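You operate a simulated robot arm through the tools that you are given. There is no shell and no other tool.

The job below is to be done with a simulated robot arm. You get a single attempt, and the scene is never put back.

## Task
Put three of the empty bobbins from the near end of the belt on the top of the packing table. Then pull the left bench drawer open. Do these in the order given.
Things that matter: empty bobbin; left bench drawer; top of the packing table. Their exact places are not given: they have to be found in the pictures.

The check looks at the end state, three seconds after you hand in, the way a careful person would. Anything else that was tipped, shoved, dropped, spilled or broken makes it a failure.

## Robot
A 7-joint arm with a fingered hand on a trunk, on a base that moves. Base frame: it is fixed to the floor where the robot stands at the start and does not move with it; the origin is under the middle of the robot, x ahead of it, y to its left, z up. Units: mm, rad, N and s.
It reaches about 1089 mm from its shoulder. Its first joint turns from -2.601 to 2.601 rad. Places, roughly: empty bobbin [1000, -500, 750]; left bench drawer [-700, -1500, 700]; top of the packing table [2700, 400, 800]. Payload 3.5 kg.
The tool frame sits at the grasp point between the pads (the TCP): z along the fingers, y along the line on which they close. The tips reach 30 mm beyond it. The gripper opens to 104 mm; its body begins 35 mm behind the TCP. The gripper is a hand of 4 fingers: y runs from the thumb to the fingers, the wrist lies at [-15, -110, -186] in the tool frame.
Orientation is that of the tool frame in the base frame, as a unit quaternion [x, y, z, w]. With the fingers straight down and the wrist toward the robot, the tool's x, y and z point along [0, 1, 0], [1, 0, 0] and [0, 0, -1] of the base frame.

## Interface
- The arm moves only by the tool send_rows. Its argument "plan" is a list of rows, each an object of numbers (a shift or turn left out is 0): "dx", "dy", "dz": the shift along the base's x, y, z in units of 50 mm (1.0 is 50 mm); "wx", "wy", "wz": the turn, a rotation vector about the base's x, y, z in units of 4 degrees (1.0 is 4 degrees). In form: [{"dx": .., "dy": .., "dz": .., "wx": .., "wy": .., "wz": ..}, ...]. A call has 1 to 20 rows; each row shifts and turns the commanded pose from where the row before left it. A call with a number of a shift or a turn outside -1 to 1 is refused whole. Rows are played at 5 a second. More than 50 mm and 0.15 rad between two rows, and nothing of the call is played. A pose out of reach is approached as far as the arm can. The call stops where the force on the tool passes 40 N (or 10 N more than at its start, if that is more) or the arm is blocked; 0.2 s more then pass. In this call time passes only in rows, and 0.2 s behind the last. It gives the time, the measured TCP pose, the force on the tool (base axes), the opening and the grip force at its end, in the units of the frame above (readings bear some noise), with the torque about the TCP (base axes, N m) and any sound that the robot's microphone picked up, and new pictures: "show" is both (left out), scene, wrist or none.
- Cameras (640 x 400 px; columns grow to the right, rows downward): "scene" is now at [20, 110.5, 1521]; the picture's right is [-0.69, -0.72, 0.00], its down [-0.38, 0.36, -0.85] and it looks along [0.62, -0.59, -0.52] (base axes); focal length 264 px, centre (320, 200). "wrist" rides on the gripper at [61, -92, -130] in the tool frame; the picture's right is [-0.81, 0.28, -0.52], its down [-0.53, -0.71, 0.46] and it looks along [-0.24, 0.64, 0.72] (tool axes); focal length 275 px, centre (320, 200).
- slide_trunk(by): slides the trunk up (or, below 0, down) by that many mm; the arm and the scene camera ride with it, the base frame stays. It gives what a move gives, with no picture.
- steer(legs): drives the robot by 1 to 6 legs, each [ahead, left, turn to the left] in mm, mm and rad, along the robot's own axes; the way and the turn of a leg run together, so that a leg with both is an arc; at most 1500 mm and 3.142 rad a leg. The arm and the cameras ride along, it lands a little off, and it stops where it bumps. It gives what a move gives, and a new picture of the scene camera.
- move_fingers(index, middle, ring, thumb_bend, thumb_turn): sets how far each is bent, from 0 (flat) to 1 (curled in); at 0.3 the hand is open as for a grip, at 0.7 the pads meet at the TCP. One left out holds its place. A second passes; each finger stops where it meets its share of the squeeze, and holds until it gets a number again. It is the only way to open and close the hand. It gives what a move gives, with no picture; readings hold the bend of each and the force on the fingers (four entries, about 0 where the hand has none), thumb and palm. thumb_turn goes from beside the hand (0) to across from the fingers (1), as for a grip.
- head_to(pan, tilt): turns the head with the scene camera to pan (to the left, within 2.705 rad either way) and tilt (down, from -0.506 to 1.204), counted from straight ahead of the robot. It gives what a move gives, and a new picture of the scene camera.
- locate(camera, pixels): for up to 12 pixels [column, row] of the newest picture of that camera ("zoom" is the newest enlarged one), the place [x, y, z] in the base frame of the surface seen there, good to about 2 mm. The clock stands still meanwhile.
- enlarge(camera, box): a new picture of the part [left, top, right, bottom] of that camera's present view, enlarged. The clock stands still meanwhile.
- close_job(): hands the job in; it is judged then, once.

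Leave the gripper open and the arm clear of the work at the hand-in unless told otherwise.

The tools are called after "Call:" as a command line: name --argument value ..., lists and objects as JSON in quotes. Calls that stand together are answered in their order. send_rows: Moves the arm, as the interface text tells. Its arguments: {"type":"object","properties":{"plan":{"type":"array","items":{"type":"object","properties":{"dx":{"type":"number"},"dy":{"type":"number"},"dz":{"type":"number"},"wx":{"type":"number"},"wy":{"type":"number"},"wz":{"type":"number"}}}},"show":{"type":"string","enum":["both","scene","wrist","none"]}},"required":["plan"]} The other tools are called the same way: slide_trunk (by) moves the trunk up or down; move_fingers (index, middle, ring, thumb_bend, thumb_turn) moves the fingers one by one; steer (legs) drives the base; head_to (pan, tilt) turns the head that bears the scene camera; locate (camera, pixels) gives the place of the surface under pixels of a picture; enlarge (camera, box) takes an enlarged picture of a part of a camera's view; close_job () hands the job in.

At the start:

```text
clock: 0.0
tool_pos: [638.0, -550.8, 1054.2]
orientation: [0.707, 0.707, 0.0, 0.0]
contact_force: [0.5, 0.1, -0.1]
ft_torque: [0.01, -0.02, 0.01]
opening: 103.6
finger_force: 0.1
shape: jaw
bend: [0.3, 0.3, 0.3, 0.3, 0.98]
finger forces: [0.0, 0.0, 0.1, 0.0, 0.0, 0.0]
trunk travel left (down, up): [-550.0, 160.0]
robot x, y, heading: [1.9, -0.9, -0.003]
head pan, tilt (commanded): [-0.764, 0.548]
```

scene: 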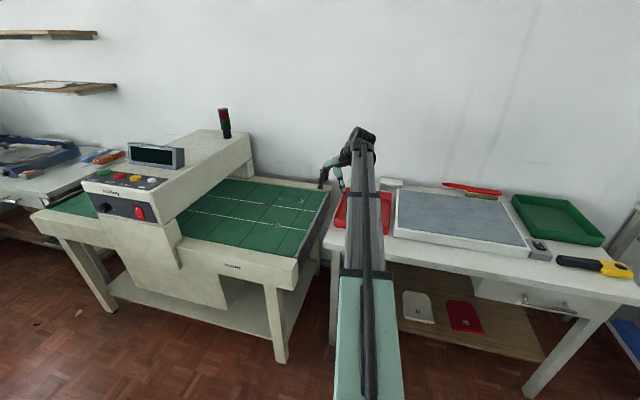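
wrist: 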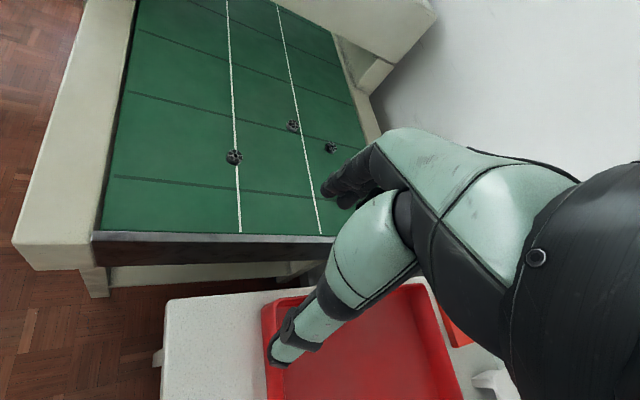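

I see a conveyor belt (green) with small dark objects near its right end, a bench to the right, and a table at far left. I'll enlarge the belt area in both cameras first to see the bobbins.

Call:
enlarge --camera "scene" --box '[180, 160, 360, 280]'

Call:
enlarge --camera "wrist" --box '[180, 80, 380, 205]'

```text
3.33 times, centred on (270, 220) of scene
```

zoom: 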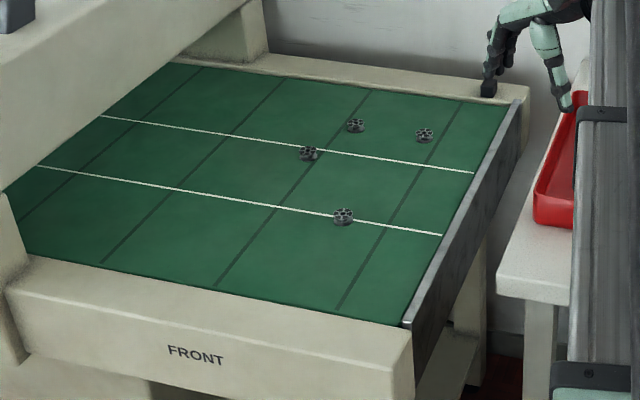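

```text
3.20 times, centred on (280, 142) of wrist
```

zoom: 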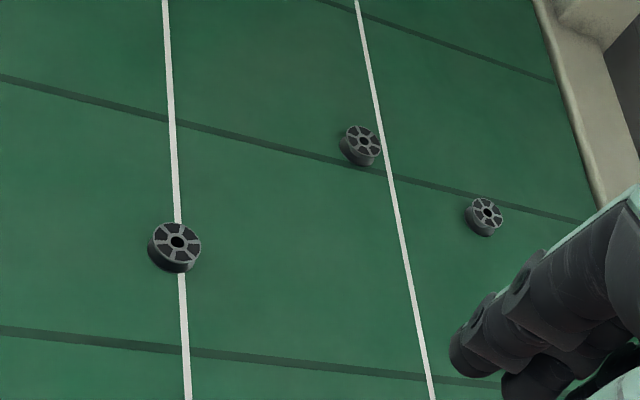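

Four small dark bobbins are on the belt. I'll locate them via the scene view and enlarge further to tell empty from full ones.

Call:
enlarge --camera "scene" --box '[255, 190, 311, 230]'

Call:
locate --camera "scene" --pixels '[[266.4, 205.9], [280.5, 197.8], [301.2, 200.2], [276.9, 224.8], [325, 195], [297, 256], [60, 205], [535, 295], [420, 260], [600, 285]]'

```text
10.00 times, centred on (283, 210) of scene
```

zoom: 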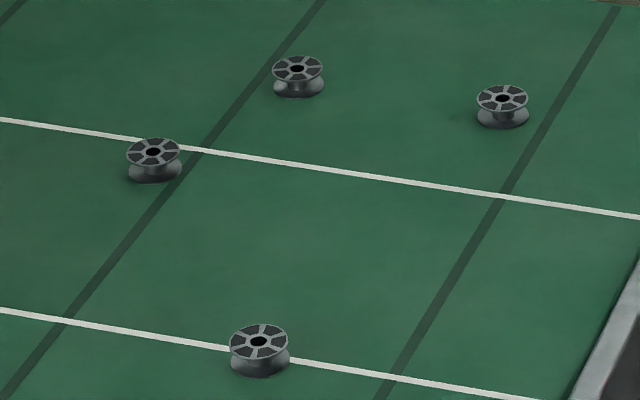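

```text
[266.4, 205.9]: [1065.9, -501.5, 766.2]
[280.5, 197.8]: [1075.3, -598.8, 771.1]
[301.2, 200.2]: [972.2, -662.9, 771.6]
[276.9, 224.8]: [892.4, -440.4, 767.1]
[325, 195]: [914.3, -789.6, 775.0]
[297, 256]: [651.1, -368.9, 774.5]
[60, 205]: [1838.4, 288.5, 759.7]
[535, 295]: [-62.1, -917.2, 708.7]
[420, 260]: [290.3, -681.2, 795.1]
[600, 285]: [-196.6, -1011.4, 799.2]
```

All four look like empty waisted spools about 28 mm wide. Now I'll turn the head to look at the packing table ahead and then at the bench on the right.

Call:
head_to --pan 0.1 --tilt 0.35

```text
clock: 1.2
tool_pos: [636.7, -550.9, 1053.2]
orientation: [0.707, 0.707, -0.001, -0.001]
contact_force: [-0.9, -1.0, 0.6]
ft_torque: [0.01, -0.04, -0.01]
opening: 103.6
finger_force: 0.1
shape: jaw
bend: [0.3, 0.3, 0.3, 0.3, 0.98]
finger forces: [0.0, 0.0, 0.0, 0.0, 0.0, 0.0]
trunk travel left (down, up): [-550.0, 160.0]
robot x, y, heading: [0.2, -0.2, 0.003]
head pan, tilt (commanded): [0.099, 0.351]
```

scene: 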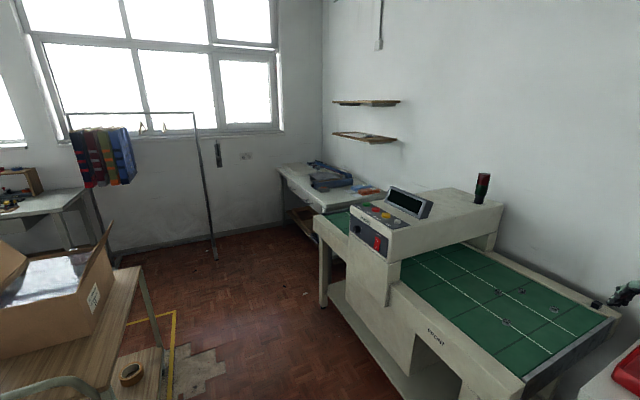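

I see a grey table beyond the belt at about (325,185), a table with a carton on the left at (70,310), and another far left. I'll locate several points to tell which is the packing table.

Call:
locate --camera "scene" --pixels '[[310, 180], [330, 180], [285, 172], [325, 208], [110, 310], [100, 340], [60, 200], [20, 212], [345, 290], [500, 293], [506, 322], [365, 190]]'

Call:
enlarge --camera "scene" --box '[260, 130, 420, 230]'

Call:
enlarge --camera "scene" --box '[0, 140, 240, 400]'

```text
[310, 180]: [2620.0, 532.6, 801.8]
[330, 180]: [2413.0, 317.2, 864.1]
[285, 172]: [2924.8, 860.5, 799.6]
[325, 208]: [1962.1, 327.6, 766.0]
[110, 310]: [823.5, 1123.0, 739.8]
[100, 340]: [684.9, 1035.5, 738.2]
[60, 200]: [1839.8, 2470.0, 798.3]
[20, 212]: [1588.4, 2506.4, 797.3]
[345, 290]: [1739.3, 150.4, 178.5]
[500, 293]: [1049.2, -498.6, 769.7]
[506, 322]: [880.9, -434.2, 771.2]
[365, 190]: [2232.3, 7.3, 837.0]
```

```text
4.00 times, centred on (340, 180) of scene
```

zoom: 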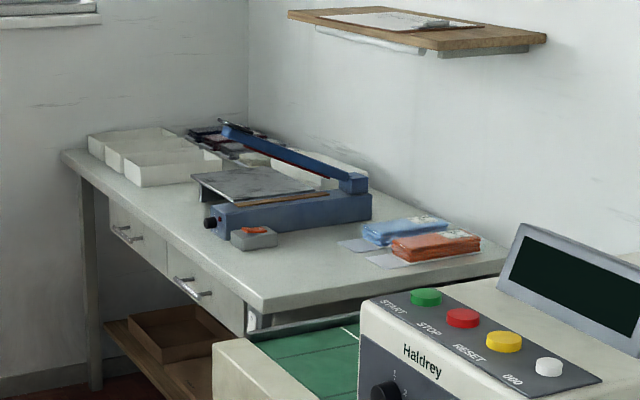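

```text
1.54 times, centred on (120, 270) of scene
```

zoom: 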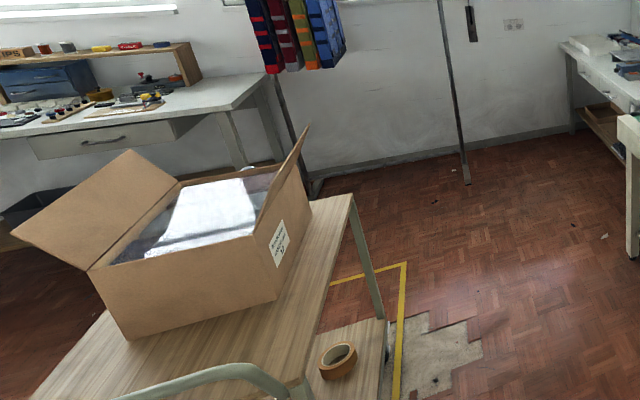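

The packing table is the grey one beyond the belt with the sealer on it, its top at z≈800. Now look at the bench and its drawers on the right/back.

Call:
head_to --pan -1.8 --tilt 0.6

```text
clock: 3.0
tool_pos: [639.0, -550.3, 1052.5]
orientation: [0.708, 0.706, 0.0, 0.001]
contact_force: [-0.9, 0.6, -0.5]
ft_torque: [0.03, -0.05, 0.06]
opening: 103.5
finger_force: 0.0
shape: jaw
bend: [0.3, 0.3, 0.3, 0.3, 0.98]
finger forces: [0.1, 0.0, 0.1, 0.0, 0.0, 0.0]
trunk travel left (down, up): [-550.0, 160.0]
robot x, y, heading: [-2.7, -1.0, -0.001]
head pan, tilt (commanded): [-1.799, 0.6]
```

scene: 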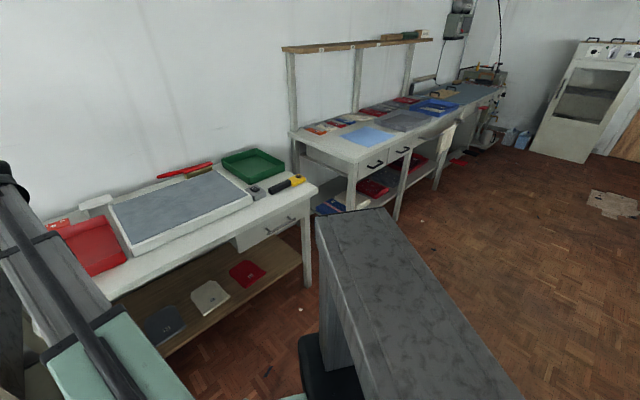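

The second bench (upper middle) has two drawers with dark handles at about (376,165) and (403,150). I'll enlarge and locate them.

Call:
enlarge --camera "scene" --box '[300, 100, 460, 220]'

Call:
locate --camera "scene" --pixels '[[376, 165], [403, 150], [360, 170], [388, 158], [355, 162], [412, 148], [275, 228], [340, 220], [600, 210]]'

```text
3.33 times, centred on (380, 160) of scene
```

zoom: 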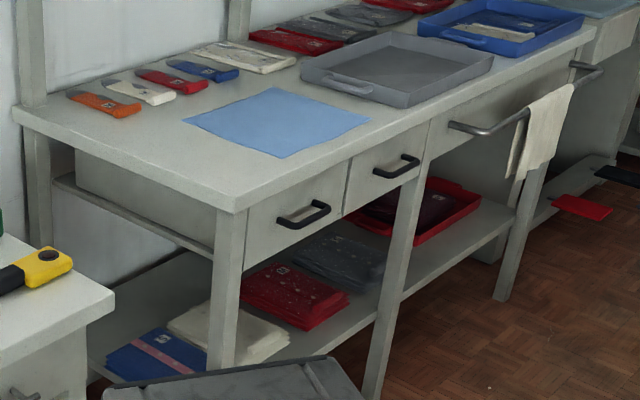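

```text
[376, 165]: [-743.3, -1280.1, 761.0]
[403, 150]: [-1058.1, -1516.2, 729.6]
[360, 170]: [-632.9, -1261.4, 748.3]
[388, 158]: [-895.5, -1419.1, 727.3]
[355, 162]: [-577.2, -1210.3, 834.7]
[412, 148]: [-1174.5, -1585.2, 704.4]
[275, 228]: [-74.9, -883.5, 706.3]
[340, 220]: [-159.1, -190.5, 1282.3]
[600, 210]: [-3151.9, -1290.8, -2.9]
```

The left bench drawer's handle is around (-743,-1280,760). Now I want to see my own base and surroundings, so I'll tilt the head down.

Call:
head_to --pan -0.35 --tilt 1.2

Call:
head_to --pan -0.5 --tilt 0.3

```text
clock: 4.6
tool_pos: [636.5, -549.8, 1053.6]
orientation: [0.707, 0.707, 0.0, 0.0]
contact_force: [1.0, -0.6, -0.4]
ft_torque: [0.01, 0.0, -0.01]
opening: 103.5
finger_force: 0.0
shape: jaw
bend: [0.3, 0.3, 0.3, 0.3, 0.98]
finger forces: [0.1, 0.0, 0.0, 0.0, 0.1, 0.0]
trunk travel left (down, up): [-550.0, 160.0]
robot x, y, heading: [-3.7, -2.0, -0.003]
head pan, tilt (commanded): [-0.351, 1.201]
```

scene: 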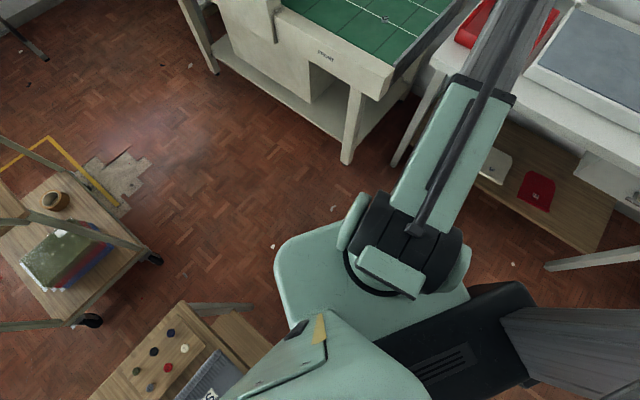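

```text
clock: 5.8
tool_pos: [637.1, -550.0, 1052.8]
orientation: [0.707, 0.707, 0.0, 0.0]
contact_force: [-0.6, -0.4, 0.2]
ft_torque: [0.02, 0.02, 0.04]
opening: 103.4
finger_force: 0.1
shape: jaw
bend: [0.3, 0.3, 0.3, 0.3, 0.98]
finger forces: [0.0, 0.0, 0.1, 0.0, 0.0, 0.0]
trunk travel left (down, up): [-550.0, 160.0]
robot x, y, heading: [0.6, 2.1, -0.003]
head pan, tilt (commanded): [-0.499, 0.3]
```

scene: 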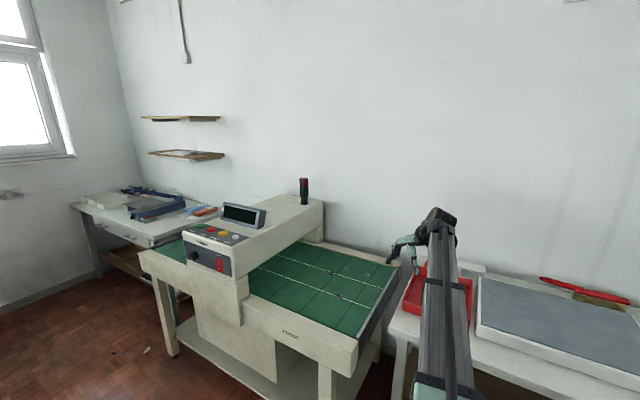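

I'll look down again and measure the base's front and surrounding obstacles.

Call:
head_to --pan 0.0 --tilt 1.2

```text
clock: 7.0
tool_pos: [637.1, -549.8, 1053.9]
orientation: [0.707, 0.707, 0.0, 0.0]
contact_force: [-0.2, -1.0, 0.5]
ft_torque: [0.04, 0.03, 0.02]
opening: 103.6
finger_force: 0.0
shape: jaw
bend: [0.3, 0.3, 0.3, 0.3, 0.98]
finger forces: [0.1, 0.0, 0.0, 0.0, 0.1, 0.0]
trunk travel left (down, up): [-550.0, 160.0]
robot x, y, heading: [2.1, -1.8, 0.003]
head pan, tilt (commanded): [0.0, 1.201]
```

scene: 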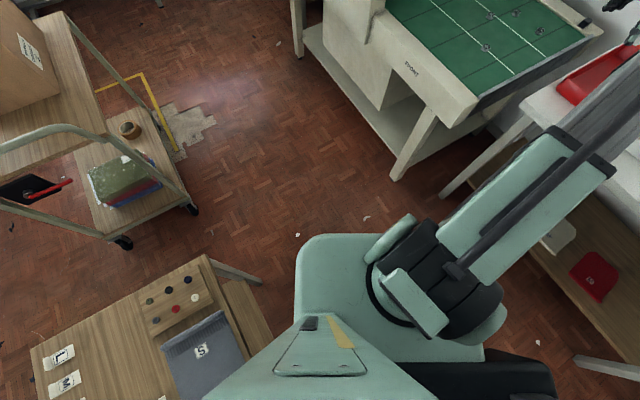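

Call:
locate --camera "scene" --pixels '[[310, 240], [340, 236], [300, 300], [430, 250], [400, 300], [205, 260], [250, 345], [185, 200], [130, 245], [398, 178], [445, 195], [302, 55]]'

Call:
locate --camera "scene" --pixels '[[450, 350], [480, 330], [380, 260], [500, 250], [570, 150], [610, 170], [470, 110], [585, 40], [560, 100], [330, 100], [500, 390], [340, 320]]'

```text
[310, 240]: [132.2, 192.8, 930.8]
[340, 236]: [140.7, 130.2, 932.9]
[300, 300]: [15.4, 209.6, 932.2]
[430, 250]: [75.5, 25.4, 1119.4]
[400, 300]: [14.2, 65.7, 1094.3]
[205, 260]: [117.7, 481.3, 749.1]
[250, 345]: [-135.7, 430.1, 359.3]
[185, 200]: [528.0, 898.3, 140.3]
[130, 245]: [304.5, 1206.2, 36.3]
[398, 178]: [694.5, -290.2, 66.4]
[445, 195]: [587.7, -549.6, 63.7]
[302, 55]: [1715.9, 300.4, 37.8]
```

```text
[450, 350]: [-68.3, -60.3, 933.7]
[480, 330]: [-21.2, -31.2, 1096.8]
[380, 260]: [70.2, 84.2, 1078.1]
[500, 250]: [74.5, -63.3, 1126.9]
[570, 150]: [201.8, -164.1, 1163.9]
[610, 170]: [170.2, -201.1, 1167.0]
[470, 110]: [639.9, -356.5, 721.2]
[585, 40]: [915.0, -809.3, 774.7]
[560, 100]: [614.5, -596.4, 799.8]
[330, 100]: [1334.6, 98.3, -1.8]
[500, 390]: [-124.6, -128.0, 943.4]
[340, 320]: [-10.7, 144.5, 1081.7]
```

The body top is at z≈930 and the floor in front is clear. The belt axis runs along about (0.85,0.53), so I'll move ahead 200 mm and turn right by 1.012 rad to face the belt squarely. The arm stays high at z≈1050, above everything.

Call:
steer --legs '[[200, 0, 0], [0, 0, -1.012]]'

Call:
head_to --pan 0.35 --tilt 0.7

```text
clock: 11.2
tool_pos: [53.5, -828.7, 1052.8]
orientation: [0.964, 0.267, 0.0, 0.0]
contact_force: [0.0, 0.0, -0.6]
ft_torque: [-0.02, 0.01, 0.0]
opening: 103.5
finger_force: 0.1
shape: jaw
bend: [0.3, 0.3, 0.3, 0.3, 0.98]
finger forces: [0.0, 0.1, 0.0, 0.0, 0.0, 0.0]
trunk travel left (down, up): [-550.0, 160.0]
robot x, y, heading: [195.6, -1.5, -1.035]
head pan, tilt (commanded): [0.0, 1.201]
```

scene: 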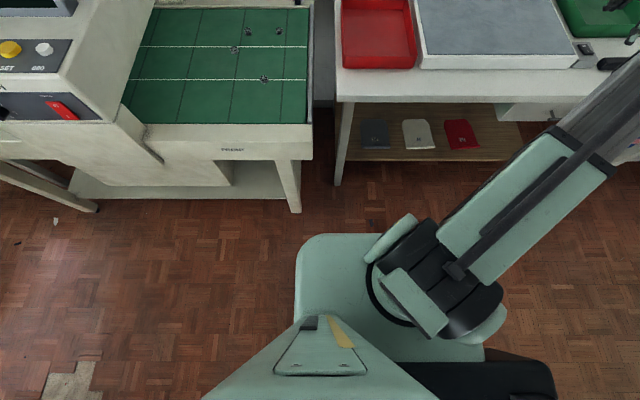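

```text
clock: 12.1
tool_pos: [54.6, -829.6, 1053.9]
orientation: [0.964, 0.267, -0.001, 0.001]
contact_force: [0.8, -0.7, -0.5]
ft_torque: [0.02, -0.02, 0.0]
opening: 103.9
finger_force: 0.1
shape: jaw
bend: [0.3, 0.3, 0.3, 0.3, 0.98]
finger forces: [0.0, 0.0, 0.0, 0.1, 0.1, 0.0]
trunk travel left (down, up): [-550.0, 160.0]
robot x, y, heading: [198.5, 0.6, -1.028]
head pan, tilt (commanded): [0.351, 0.7]
```

scene: 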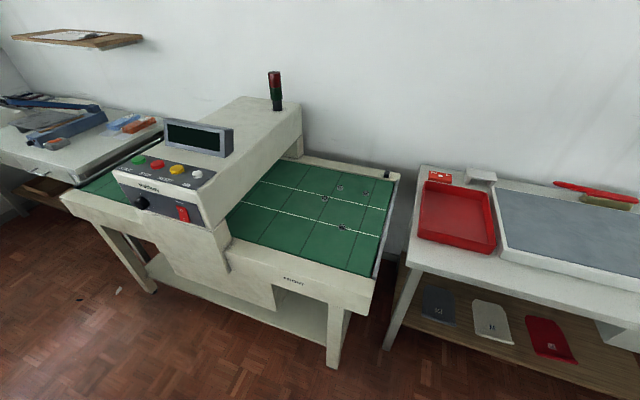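

The base is now square to the belt. I'll locate the machine's bridge, belt edges and packing-table features, and enlarge the packing table corner.

Call:
locate --camera "scene" --pixels '[[230, 215], [300, 135], [215, 110], [125, 170], [388, 176], [374, 310], [372, 272], [165, 128], [75, 182], [60, 205], [150, 165], [320, 240]]'

Call:
enlarge --camera "scene" --box '[0, 80, 200, 205]'

Call:
enlarge --camera "scene" --box '[280, 150, 420, 240]'

```text
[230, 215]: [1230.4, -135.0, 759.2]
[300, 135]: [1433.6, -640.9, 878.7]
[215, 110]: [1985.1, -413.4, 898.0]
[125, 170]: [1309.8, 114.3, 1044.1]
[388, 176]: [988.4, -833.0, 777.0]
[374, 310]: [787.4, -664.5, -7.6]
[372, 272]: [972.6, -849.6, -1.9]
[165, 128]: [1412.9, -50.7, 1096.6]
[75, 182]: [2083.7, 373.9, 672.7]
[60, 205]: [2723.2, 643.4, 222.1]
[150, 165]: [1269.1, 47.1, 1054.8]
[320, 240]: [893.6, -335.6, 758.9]
```

```text
3.20 times, centred on (100, 142) of scene
```

zoom: 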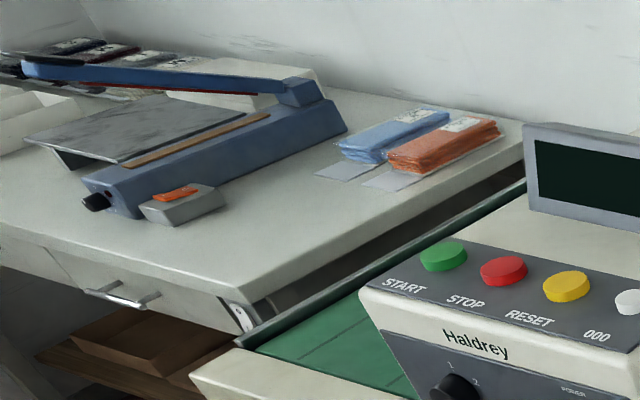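

```text
4.44 times, centred on (350, 195) of scene
```

zoom: 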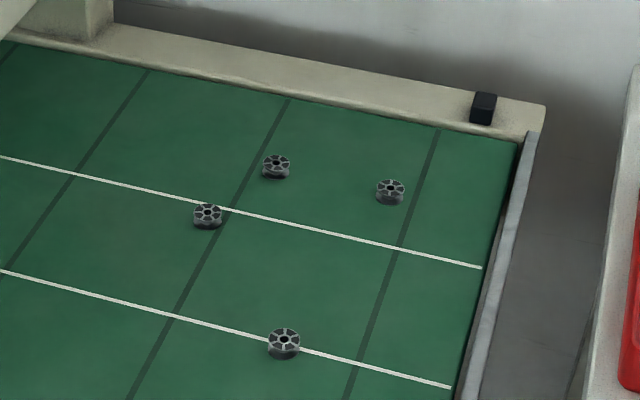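

Now locate bobbin tops and belt surface around them from this last zoom: bobbins at (276,166), (390,191), (207,214), (284,343).

Call:
locate --camera "zoom" --pixels '[[276, 161], [390, 186], [207, 209], [284, 338], [276, 195], [390, 215], [207, 240], [284, 370], [440, 320], [500, 135], [484, 105], [150, 60]]'

```text
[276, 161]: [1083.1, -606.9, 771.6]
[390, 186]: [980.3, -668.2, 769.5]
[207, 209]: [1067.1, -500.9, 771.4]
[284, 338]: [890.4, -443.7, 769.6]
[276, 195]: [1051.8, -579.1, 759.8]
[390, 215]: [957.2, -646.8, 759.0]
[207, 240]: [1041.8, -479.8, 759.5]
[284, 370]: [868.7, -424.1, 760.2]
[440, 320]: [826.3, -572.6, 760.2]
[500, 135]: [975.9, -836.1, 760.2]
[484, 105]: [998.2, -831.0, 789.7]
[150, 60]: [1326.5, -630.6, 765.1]
```

Belt surface is z≈760 and bobbin tops z≈772, so they're about 27 mm wide and 12 mm tall. I'll drive sideways left ~540 mm and ahead ~120 mm so I stand in front of the near end of the belt.

Call:
steer --legs '[[0, 542, 0.018], [120, 0, 0]]'

Call:
head_to --pan -0.1 --tilt 0.85

```text
clock: 16.1
tool_pos: [606.8, -649.5, 1053.4]
orientation: [0.959, 0.283, 0.0, 0.0]
contact_force: [-0.1, 0.3, -0.3]
ft_torque: [0.01, -0.01, 0.01]
opening: 103.5
finger_force: 0.1
shape: jaw
bend: [0.3, 0.3, 0.3, 0.3, 0.98]
finger forces: [0.0, 0.0, 0.0, 0.0, 0.0, 0.0]
trunk travel left (down, up): [-550.0, 160.0]
robot x, y, heading: [719.9, 183.5, -0.994]
head pan, tilt (commanded): [0.351, 0.7]
```

scene: 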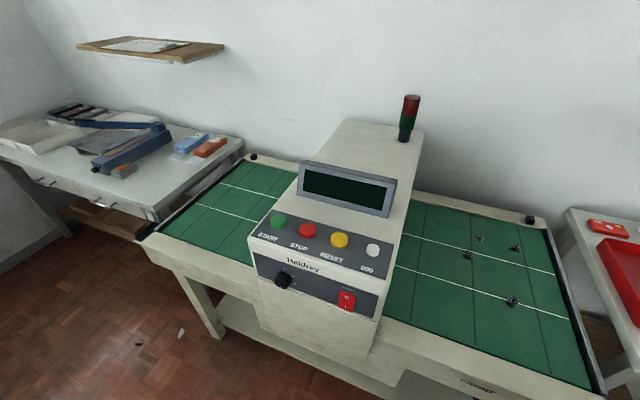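

```text
clock: 17.0
tool_pos: [606.9, -648.5, 1053.7]
orientation: [0.959, 0.284, -0.001, 0.0]
contact_force: [0.1, -1.0, -0.8]
ft_torque: [0.0, 0.02, 0.06]
opening: 103.8
finger_force: 0.0
shape: jaw
bend: [0.3, 0.3, 0.3, 0.3, 0.98]
finger forces: [0.0, 0.0, 0.1, 0.0, 0.0, 0.1]
trunk travel left (down, up): [-550.0, 160.0]
robot x, y, heading: [722.6, 185.9, -0.996]
head pan, tilt (commanded): [-0.099, 0.85]
```

scene: 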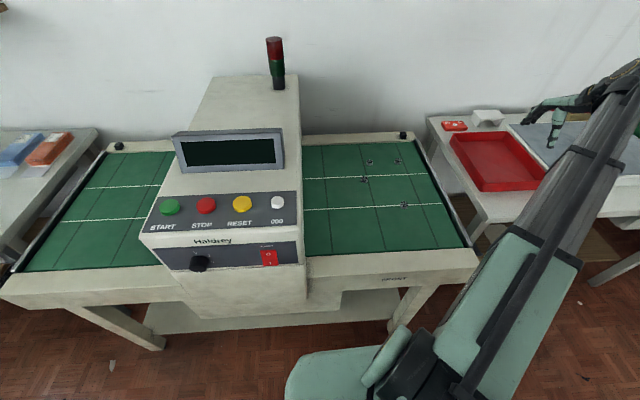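

I'm in place; bobbins are at (369,161), (397,161), (363,179), (404,204) in this view, right of the machine's bridge. I'll check the bridge's right side position, then move the hand above the nearest bobbin (891,-443).

Call:
locate --camera "scene" --pixels '[[404, 203], [363, 177], [369, 160], [397, 160], [302, 280], [285, 90], [303, 230], [400, 270], [95, 140], [40, 210], [95, 150], [60, 180]]'

Call:
send_rows --plan '[{"dx": 0.71, "dy": 0.515}, {"dx": 0.71, "dy": 0.515}, {"dx": 0.71, "dy": 0.515}, {"dx": 0.71, "dy": 0.515}, {"dx": 0.71, "dy": 0.515}, {"dx": 0.71, "dy": 0.515}, {"dx": 0.71, "dy": 0.515}, {"dx": 0.71, "dy": 0.515}]' --show "both"

```text
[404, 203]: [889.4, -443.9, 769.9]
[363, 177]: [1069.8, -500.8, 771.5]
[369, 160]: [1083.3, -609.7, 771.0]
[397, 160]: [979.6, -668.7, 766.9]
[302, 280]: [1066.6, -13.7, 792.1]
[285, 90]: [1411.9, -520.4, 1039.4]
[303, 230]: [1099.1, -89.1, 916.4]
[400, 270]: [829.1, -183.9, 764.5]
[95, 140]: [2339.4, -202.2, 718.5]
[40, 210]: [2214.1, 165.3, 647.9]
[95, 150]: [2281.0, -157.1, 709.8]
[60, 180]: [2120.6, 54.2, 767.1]
```

```text
clock: 18.8
tool_pos: [890.8, -443.7, 1054.6]
orientation: [0.959, 0.283, 0.0, 0.0]
contact_force: [0.2, -0.1, 0.2]
ft_torque: [-0.02, -0.01, 0.0]
opening: 103.8
finger_force: 0.0
shape: jaw
bend: [0.3, 0.3, 0.3, 0.3, 0.98]
finger forces: [0.0, 0.1, 0.0, 0.1, 0.0, 0.0]
trunk travel left (down, up): [-550.0, 160.0]
robot x, y, heading: [722.3, 187.2, -1.001]
head pan, tilt (commanded): [-0.099, 0.85]
```

scene: 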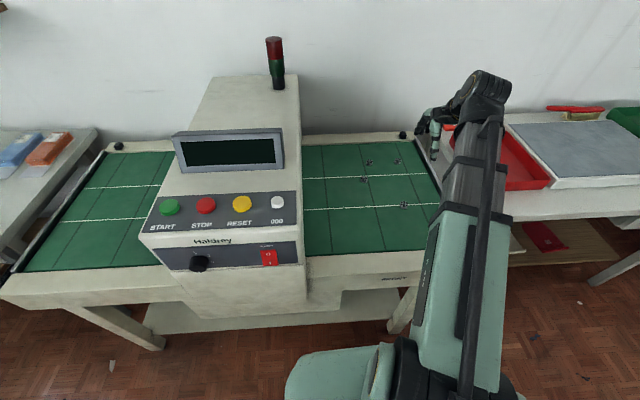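
wrist: 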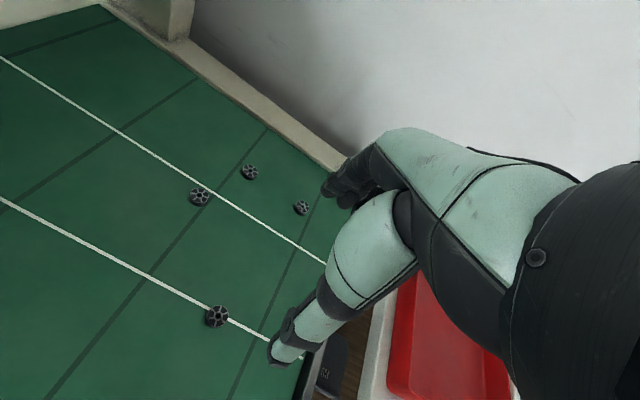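

Hand is over the bobbin. I'll lower to z≈900 and look at fingers closely.

Call:
send_rows --plan '[{"dz": -0.8}, {"dz": -0.8}, {"dz": -0.8}, {"dz": -0.7}]' --show "both"

Call:
enlarge --camera "scene" --box '[380, 90, 500, 220]'

Call:
enlarge --camera "wrist" --box '[180, 130, 500, 380]'

```text
clock: 19.8
tool_pos: [890.5, -442.9, 898.9]
orientation: [0.959, 0.283, 0.0, 0.0]
contact_force: [0.6, 0.2, -0.1]
ft_torque: [0.0, 0.01, -0.04]
opening: 103.9
finger_force: 0.0
shape: jaw
bend: [0.3, 0.3, 0.3, 0.3, 0.98]
finger forces: [0.0, 0.0, 0.0, 0.1, 0.1, 0.0]
trunk travel left (down, up): [-550.0, 160.0]
robot x, y, heading: [720.3, 187.3, -0.996]
head pan, tilt (commanded): [-0.099, 0.85]
```

scene: 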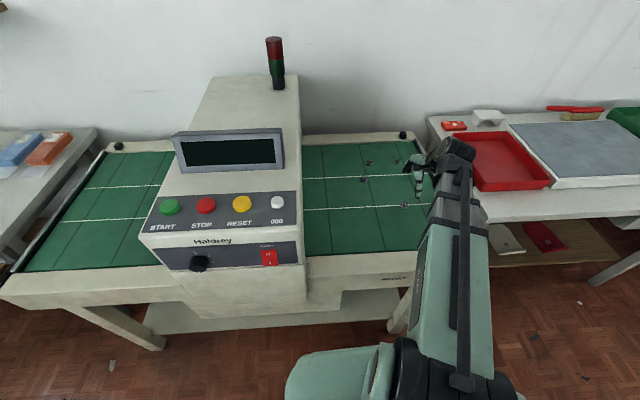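
wrist: 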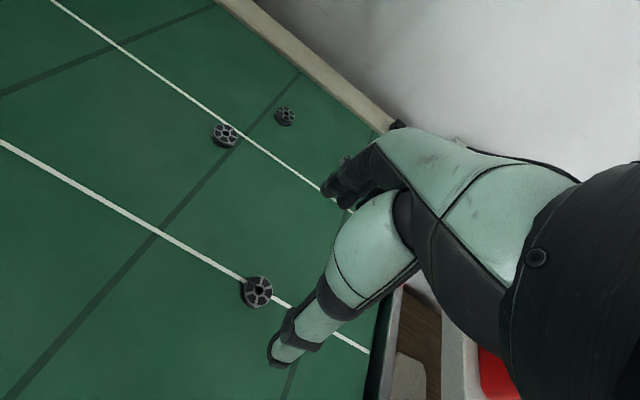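

```text
3.08 times, centred on (440, 155) of scene
```

zoom: 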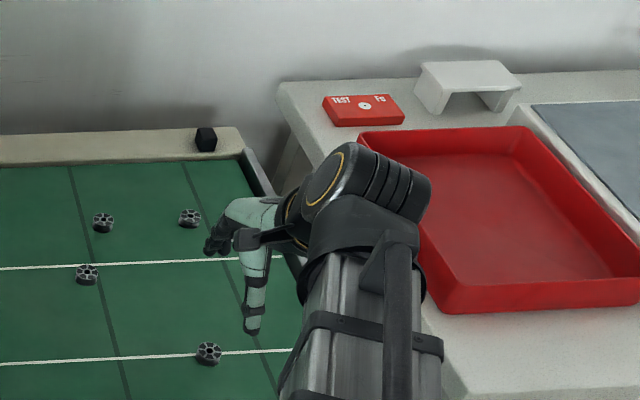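

```text
1.60 times, centred on (340, 255) of wrist
```

zoom: 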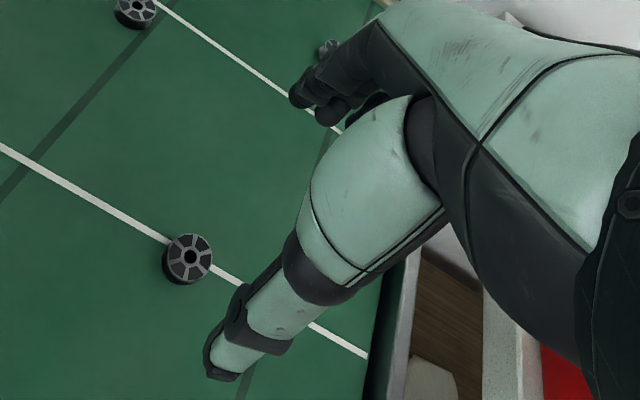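

I see the thumb (mint/black, tip at (275,362) in the wrist view) and the dark fingers (tips near (335,195)). I'll measure their positions.

Call:
locate --camera "wrist" --pixels '[[274, 362], [285, 350], [280, 330], [326, 190], [332, 197], [345, 203], [345, 175], [258, 291], [355, 165], [300, 330]]'

Call:
enlarge --camera "wrist" --box '[290, 150, 410, 225]'

```text
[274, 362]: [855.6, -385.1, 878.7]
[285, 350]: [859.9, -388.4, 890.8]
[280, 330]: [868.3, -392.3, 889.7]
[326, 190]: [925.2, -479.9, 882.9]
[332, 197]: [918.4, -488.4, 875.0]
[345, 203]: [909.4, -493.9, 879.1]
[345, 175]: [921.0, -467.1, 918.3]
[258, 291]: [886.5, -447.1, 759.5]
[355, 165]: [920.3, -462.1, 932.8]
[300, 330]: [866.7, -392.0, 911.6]
```

```text
5.33 times, centred on (350, 188) of wrist
```

zoom: 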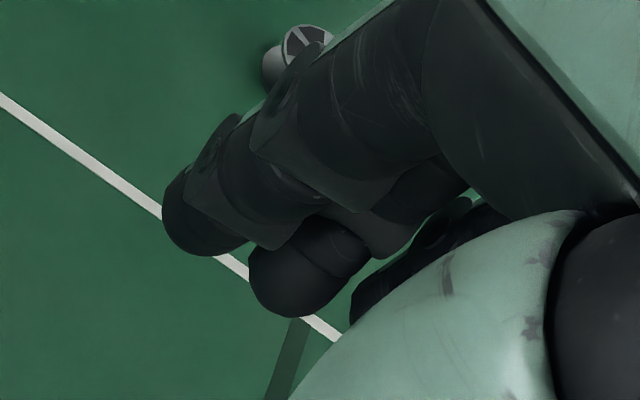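

I'll close the fingers partly in the air (0.58) to learn where the tips go.

Call:
move_fingers --index 0.58 --middle 0.58 --ring 0.58 --thumb_bend 0.58

Call:
enlarge --camera "wrist" --box '[240, 150, 440, 350]'

```text
clock: 20.8
tool_pos: [889.5, -442.0, 898.9]
orientation: [0.959, 0.283, 0.0, 0.0]
contact_force: [0.0, -0.8, -0.6]
ft_torque: [0.03, 0.0, 0.01]
opening: 34.4
finger_force: 0.1
shape: fingers
bend: [0.57, 0.57, 0.57, 0.57, 0.98]
finger forces: [0.0, 0.1, 0.1, 0.1, 0.2, 0.0]
trunk travel left (down, up): [-550.0, 160.0]
robot x, y, heading: [723.1, 185.5, -0.994]
head pan, tilt (commanded): [-0.099, 0.85]
```

```text
2.00 times, centred on (340, 250) of wrist
```

zoom: 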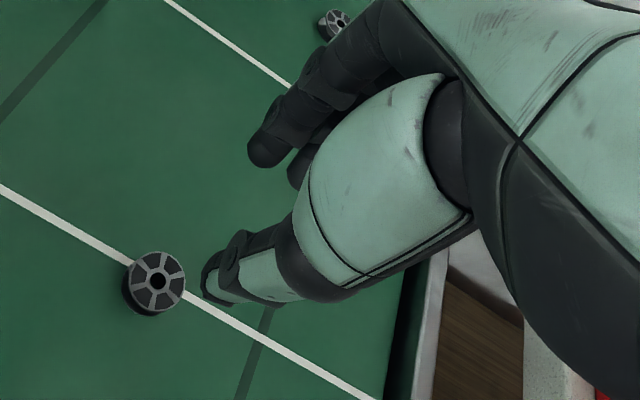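

Call:
locate --camera "zoom" --pixels '[[213, 290], [222, 299], [206, 280], [225, 280], [262, 155], [272, 160], [294, 178], [280, 130], [320, 100], [250, 150]]'

```text
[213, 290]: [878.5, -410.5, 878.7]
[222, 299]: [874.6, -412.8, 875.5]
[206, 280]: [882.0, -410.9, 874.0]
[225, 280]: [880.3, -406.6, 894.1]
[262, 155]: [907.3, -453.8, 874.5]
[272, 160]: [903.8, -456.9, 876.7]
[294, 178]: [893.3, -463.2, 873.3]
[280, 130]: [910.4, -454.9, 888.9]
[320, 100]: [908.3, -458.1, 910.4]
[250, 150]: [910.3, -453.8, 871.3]
```

At bend 0.58 the tips sit ~28 mm below the TCP, opening 34 mm, with two fingers at about x=±8 mm opposite the thumb — fine for a 27 mm bobbin. I'll open to 0.5 and fold the ring finger away to see which finger is which.

Call:
move_fingers --index 0.5 --middle 0.5 --ring 0.3 --thumb_bend 0.5

Call:
enlarge --camera "wrist" --box '[240, 150, 440, 350]'

```text
clock: 21.8
tool_pos: [889.1, -442.5, 899.7]
orientation: [0.959, 0.283, 0.001, 0.0]
contact_force: [0.0, -0.1, 0.4]
ft_torque: [0.0, 0.04, -0.03]
opening: 51.6
finger_force: 0.1
shape: fingers
bend: [0.5, 0.5, 0.3, 0.5, 0.98]
finger forces: [0.0, 0.1, 0.0, 0.1, 0.1, 0.0]
trunk travel left (down, up): [-550.0, 160.0]
robot x, y, heading: [721.1, 183.4, -1.002]
head pan, tilt (commanded): [-0.099, 0.85]
```

```text
2.00 times, centred on (340, 250) of wrist
```

zoom: 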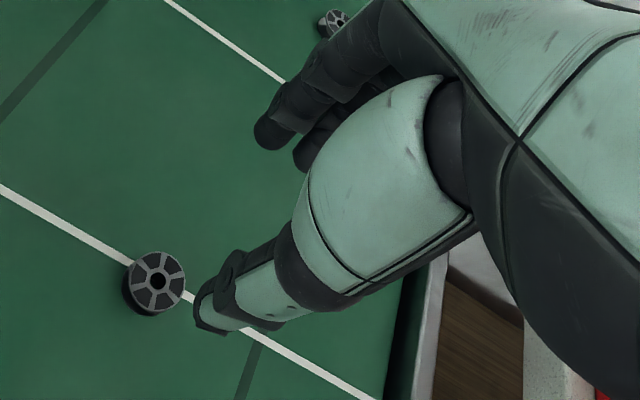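

Index and middle are the two visible fingers; ring is behind. The TCP is over the bobbin (889,-442.5). I'll descend ~80 mm and check alignment.

Call:
send_rows --plan '[{"dz": -0.8}, {"dz": -0.8}]' --show "wrist"

Call:
enlarge --camera "wrist" --box '[240, 150, 440, 350]'

```text
clock: 22.4
tool_pos: [889.3, -444.2, 816.4]
orientation: [0.959, 0.283, 0.001, 0.0]
contact_force: [-0.2, 0.4, -0.1]
ft_torque: [-0.03, -0.01, 0.01]
opening: 51.7
finger_force: 0.1
shape: fingers
bend: [0.5, 0.5, 0.3, 0.5, 0.98]
finger forces: [0.1, 0.0, 0.0, 0.1, 0.0, 0.0]
trunk travel left (down, up): [-550.0, 160.0]
robot x, y, heading: [718.6, 183.2, -0.994]
head pan, tilt (commanded): [-0.099, 0.85]
```

wrist: 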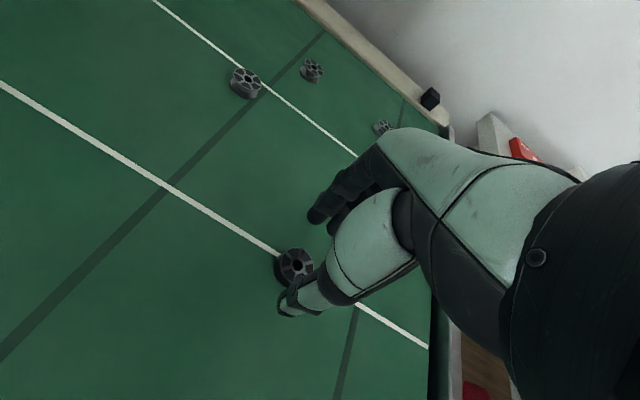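

```text
2.00 times, centred on (340, 250) of wrist
```

zoom: 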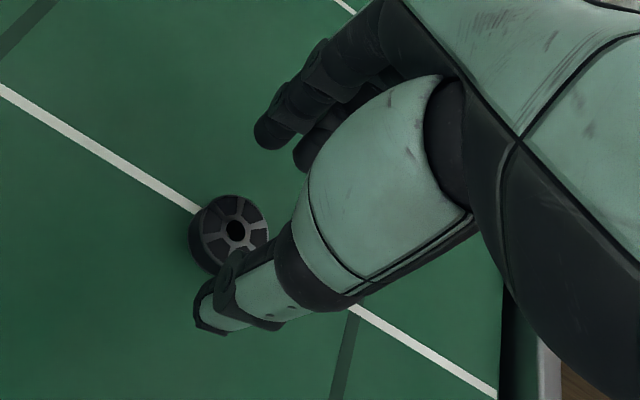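

Let me measure the bobbin's top rim exactly from this close view.

Call:
locate --camera "zoom" --pixels '[[237, 197], [265, 232], [208, 212], [222, 200], [258, 212], [236, 228], [203, 225], [262, 240], [190, 245], [170, 260], [300, 330], [212, 240]]'

```text
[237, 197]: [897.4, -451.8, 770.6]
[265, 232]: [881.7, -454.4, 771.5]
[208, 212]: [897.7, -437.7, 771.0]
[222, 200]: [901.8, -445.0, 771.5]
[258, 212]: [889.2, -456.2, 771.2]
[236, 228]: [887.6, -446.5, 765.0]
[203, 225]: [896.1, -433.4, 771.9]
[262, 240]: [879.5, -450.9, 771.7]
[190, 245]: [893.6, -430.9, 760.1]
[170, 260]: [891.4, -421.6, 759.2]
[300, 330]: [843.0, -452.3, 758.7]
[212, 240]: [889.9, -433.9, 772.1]
```

The bobbin's centre is (889.3,-443.6), top z≈771.5 — right under the TCP. I'll descend 25 mm so the tips stop about 2 mm above the belt.

Call:
send_rows --plan '[{"dz": -0.25}, {"dz": -0.25}]' --show "wrist"

Call:
enlarge --camera "wrist" --box '[240, 150, 440, 350]'

```text
clock: 23.0
tool_pos: [889.9, -443.0, 792.6]
orientation: [0.959, 0.283, 0.0, 0.001]
contact_force: [0.0, -1.2, 14.7]
ft_torque: [-0.53, -0.14, 0.01]
opening: 51.6
finger_force: 7.5
shape: fingers
bend: [0.5, 0.48, 0.3, 0.5, 0.98]
finger forces: [0.0, 14.8, 0.0, 0.0, 0.1, 0.1]
trunk travel left (down, up): [-550.0, 160.0]
robot x, y, heading: [722.7, 185.7, -0.997]
head pan, tilt (commanded): [-0.099, 0.85]
```

wrist: 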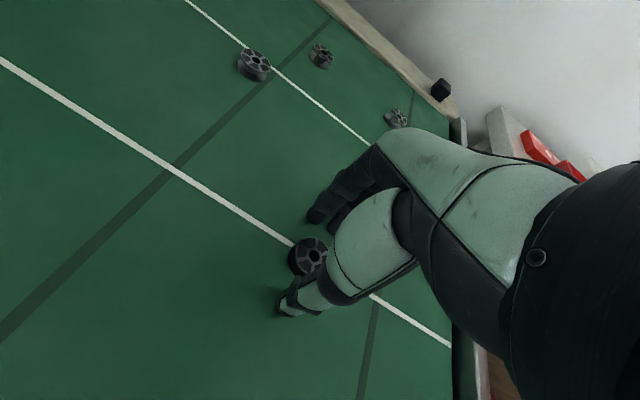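

```text
2.00 times, centred on (340, 250) of wrist
```

zoom: 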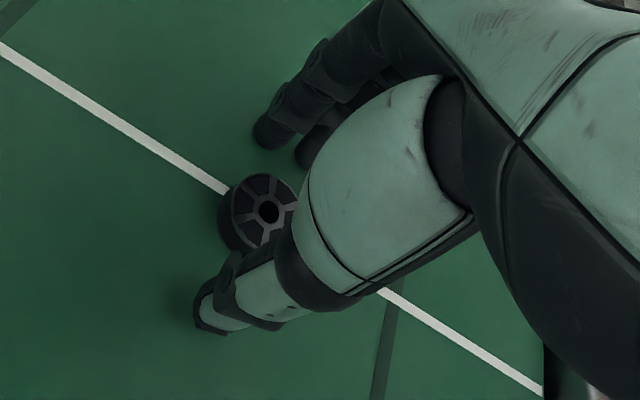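

The middle finger (longest) touched the belt at TCP z=792.6 (14.8 N) before the others. I'll raise 10 mm and tilt the hand ~8° about the closing line so the index and middle tips are level.

Call:
send_rows --plan '[{"dz": 0.2}, {"wx": -0.36, "wy": 0.56}, {"wx": -0.36, "wy": 0.56}, {"wx": -0.36, "wy": 0.56}]' --show "wrist"

Call:
enlarge --camera "wrist" --box '[240, 150, 440, 350]'

```text
clock: 24.0
tool_pos: [889.9, -441.7, 803.2]
orientation: [0.957, 0.282, -0.068, 0.019]
contact_force: [-0.6, 0.6, -0.2]
ft_torque: [-0.02, 0.0, -0.01]
opening: 51.5
finger_force: 0.1
shape: fingers
bend: [0.5, 0.5, 0.3, 0.5, 0.98]
finger forces: [0.1, 0.0, 0.0, 0.1, 0.0, 0.0]
trunk travel left (down, up): [-550.0, 160.0]
robot x, y, heading: [727.0, 186.3, -0.993]
head pan, tilt (commanded): [-0.099, 0.85]
```

wrist: 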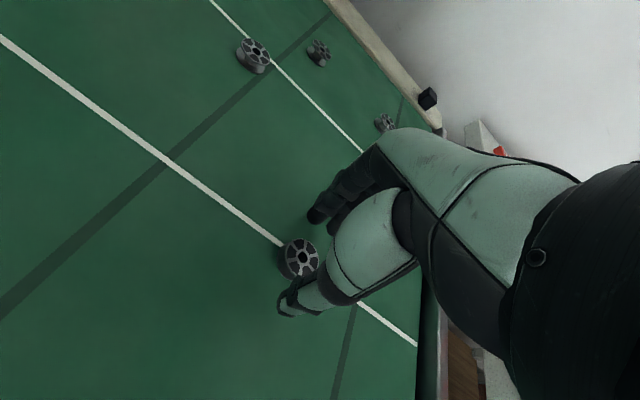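

```text
2.00 times, centred on (340, 250) of wrist
```

zoom: 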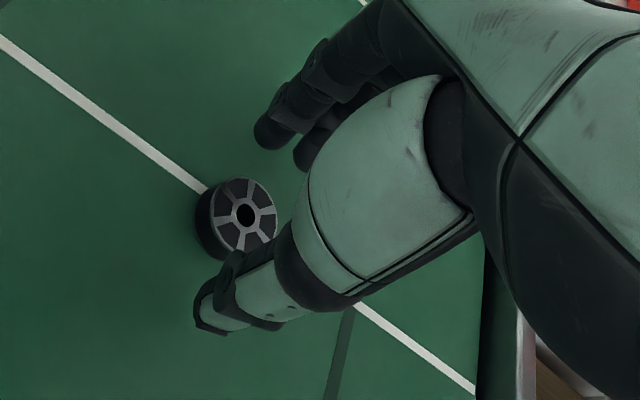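

Tilted. The tips shifted by about (-3,-2) mm, so I'll compensate slightly and descend 6 mm, then check forces.

Call:
send_rows --plan '[{"dx": 0.052, "dy": 0.02, "dz": -0.08}, {"dz": -0.05}]' --show "none"

```text
clock: 24.6
tool_pos: [892.1, -442.5, 795.6]
orientation: [0.957, 0.283, -0.066, 0.02]
contact_force: [0.1, 0.1, 0.7]
ft_torque: [0.03, -0.03, -0.01]
opening: 51.9
finger_force: 0.0
shape: fingers
bend: [0.5, 0.5, 0.3, 0.5, 0.98]
finger forces: [0.0, 0.1, 0.0, 0.1, 0.0, 0.0]
trunk travel left (down, up): [-550.0, 160.0]
robot x, y, heading: [720.5, 185.7, -0.997]
head pan, tilt (commanded): [-0.099, 0.85]
```

No contact yet at z=795.6; going down in 2 mm steps.

Call:
send_rows --plan '[{"dz": -0.05}]' --show "none"

```text
clock: 25.0
tool_pos: [894.6, -442.7, 794.2]
orientation: [0.957, 0.282, -0.067, 0.02]
contact_force: [-0.3, -0.5, 3.9]
ft_torque: [-0.07, -0.06, 0.0]
opening: 51.6
finger_force: 1.8
shape: fingers
bend: [0.5, 0.5, 0.3, 0.5, 0.98]
finger forces: [3.5, 0.1, 0.0, 0.0, 0.1, 0.1]
trunk travel left (down, up): [-550.0, 160.0]
robot x, y, heading: [719.5, 180.1, -0.999]
head pan, tilt (commanded): [-0.099, 0.85]
```

Index tip lightly touches the belt (3.5 N). I'll raise 1.5 mm and close gradually: first to 0.57.

Call:
send_rows --plan '[{"dz": 0.03}]' --show "none"

Call:
move_fingers --index 0.57 --middle 0.57 --thumb_bend 0.57

Call:
enlarge --camera "wrist" --box '[240, 150, 440, 350]'

```text
clock: 25.4
tool_pos: [892.6, -441.6, 795.9]
orientation: [0.957, 0.283, -0.067, 0.018]
contact_force: [-1.1, 0.4, -0.6]
ft_torque: [0.0, -0.01, 0.02]
opening: 51.8
finger_force: 0.1
shape: fingers
bend: [0.5, 0.5, 0.3, 0.5, 0.98]
finger forces: [0.1, 0.1, 0.1, 0.1, 0.0, 0.0]
trunk travel left (down, up): [-550.0, 160.0]
robot x, y, heading: [721.7, 184.8, -0.999]
head pan, tilt (commanded): [-0.099, 0.85]
```

```text
clock: 26.4
tool_pos: [893.8, -442.7, 796.5]
orientation: [0.957, 0.283, -0.067, 0.02]
contact_force: [-0.3, 0.4, 0.2]
ft_torque: [-0.01, -0.01, 0.02]
opening: 37.1
finger_force: 0.0
shape: fingers
bend: [0.56, 0.56, 0.3, 0.56, 0.98]
finger forces: [0.0, 0.0, 0.0, 0.0, 0.0, 0.0]
trunk travel left (down, up): [-550.0, 160.0]
robot x, y, heading: [721.4, 182.4, -0.998]
head pan, tilt (commanded): [-0.099, 0.85]
```

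```text
2.00 times, centred on (340, 250) of wrist
```

zoom: 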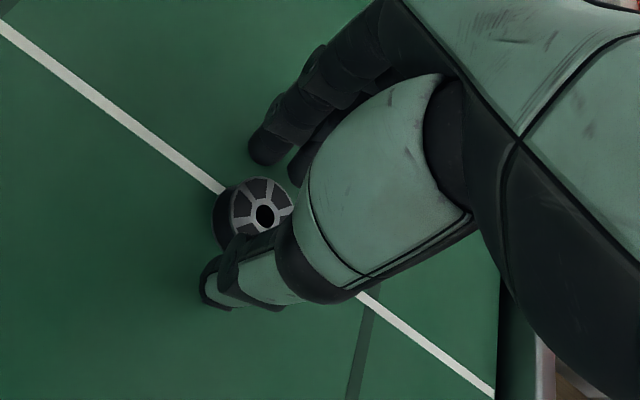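

Opening 37 mm, no contact. I'll check how much clearance remains by lowering 2 mm more.

Call:
send_rows --plan '[{"dz": -0.04}]' --show "none"

```text
clock: 26.8
tool_pos: [893.4, -442.3, 794.7]
orientation: [0.957, 0.282, -0.067, 0.021]
contact_force: [0.5, 0.7, 10.3]
ft_torque: [-0.19, -0.23, 0.04]
opening: 36.8
finger_force: 4.8
shape: fingers
bend: [0.56, 0.56, 0.3, 0.56, 0.98]
finger forces: [10.3, 0.0, 0.1, 0.0, 0.0, 0.1]
trunk travel left (down, up): [-550.0, 160.0]
robot x, y, heading: [720.4, 183.8, -0.995]
head pan, tilt (commanded): [-0.099, 0.85]
```

Index tip is lowest now, so the tilt was a bit much. I'll undo half of it, raise 1.5 mm, then squeeze.

Call:
send_rows --plan '[{"dz": 0.035}, {"wx": 0.54, "wy": -0.84, "dx": -0.03, "dy": -0.02}]' --show "none"

Call:
move_fingers --index 0.7 --middle 0.7 --thumb_bend 0.7

Call:
enlarge --camera "wrist" --box '[240, 150, 440, 350]'

```text
clock: 27.4
tool_pos: [891.5, -442.0, 795.9]
orientation: [0.959, 0.283, -0.031, 0.009]
contact_force: [0.1, 0.3, 0.2]
ft_torque: [0.03, 0.04, 0.0]
opening: 36.8
finger_force: 0.1
shape: fingers
bend: [0.56, 0.56, 0.3, 0.56, 0.98]
finger forces: [0.0, 0.1, 0.0, 0.0, 0.0, 0.1]
trunk travel left (down, up): [-550.0, 160.0]
robot x, y, heading: [726.2, 179.4, -0.995]
head pan, tilt (commanded): [-0.099, 0.85]
```

```text
clock: 28.4
tool_pos: [891.0, -442.6, 794.1]
orientation: [0.959, 0.282, -0.033, 0.01]
contact_force: [0.9, 1.3, 0.6]
ft_torque: [-0.03, -0.02, -0.03]
opening: 19.2
finger_force: 7.9
shape: fingers
bend: [0.64, 0.66, 0.3, 0.62, 0.96]
finger forces: [3.7, 3.8, 0.0, 0.0, 7.5, 0.0]
trunk travel left (down, up): [-550.0, 160.0]
robot x, y, heading: [721.3, 188.9, -0.999]
head pan, tilt (commanded): [-0.099, 0.85]
```

```text
2.00 times, centred on (340, 250) of wrist
```

zoom: 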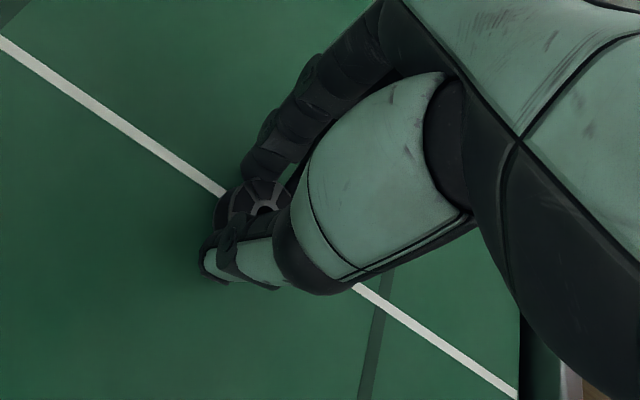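

Balanced grip: index 3.7, middle 3.8, thumb 7.5 N. I'll lift 40 mm gently and check that it comes up.

Call:
send_rows --plan '[{"dz": 0.2}, {"dz": 0.3}, {"dz": 0.4}]' --show "wrist"

Call:
enlarge --camera "wrist" --box '[240, 150, 440, 350]'

```text
clock: 29.2
tool_pos: [892.6, -443.0, 840.1]
orientation: [0.958, 0.283, -0.034, 0.01]
contact_force: [-0.4, 0.4, -0.1]
ft_torque: [-0.01, 0.01, -0.07]
opening: 19.2
finger_force: 7.4
shape: fingers
bend: [0.64, 0.66, 0.3, 0.62, 0.96]
finger forces: [3.7, 3.7, 0.0, 0.0, 7.4, 0.1]
trunk travel left (down, up): [-550.0, 160.0]
robot x, y, heading: [722.0, 188.0, -0.996]
head pan, tilt (commanded): [-0.099, 0.85]
```

wrist: 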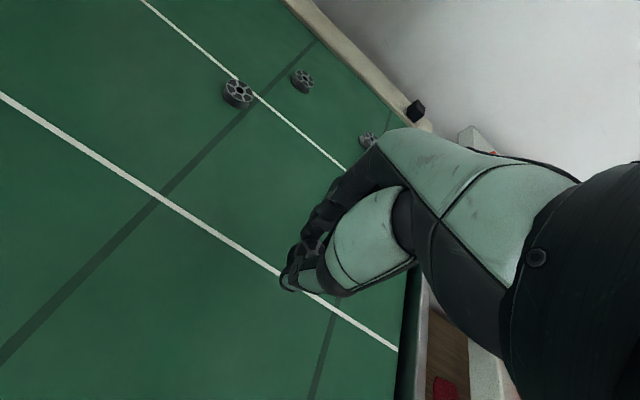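

```text
2.00 times, centred on (340, 250) of wrist
```

zoom: 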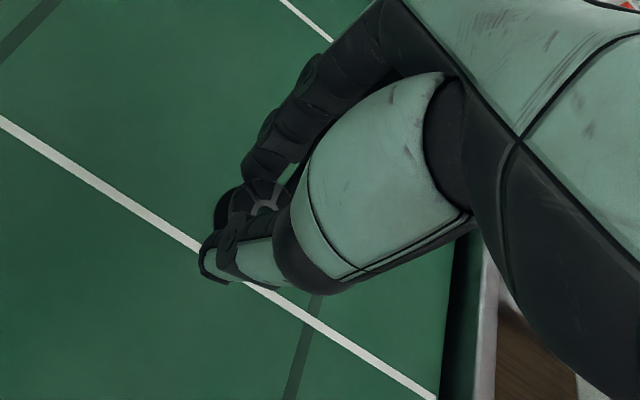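

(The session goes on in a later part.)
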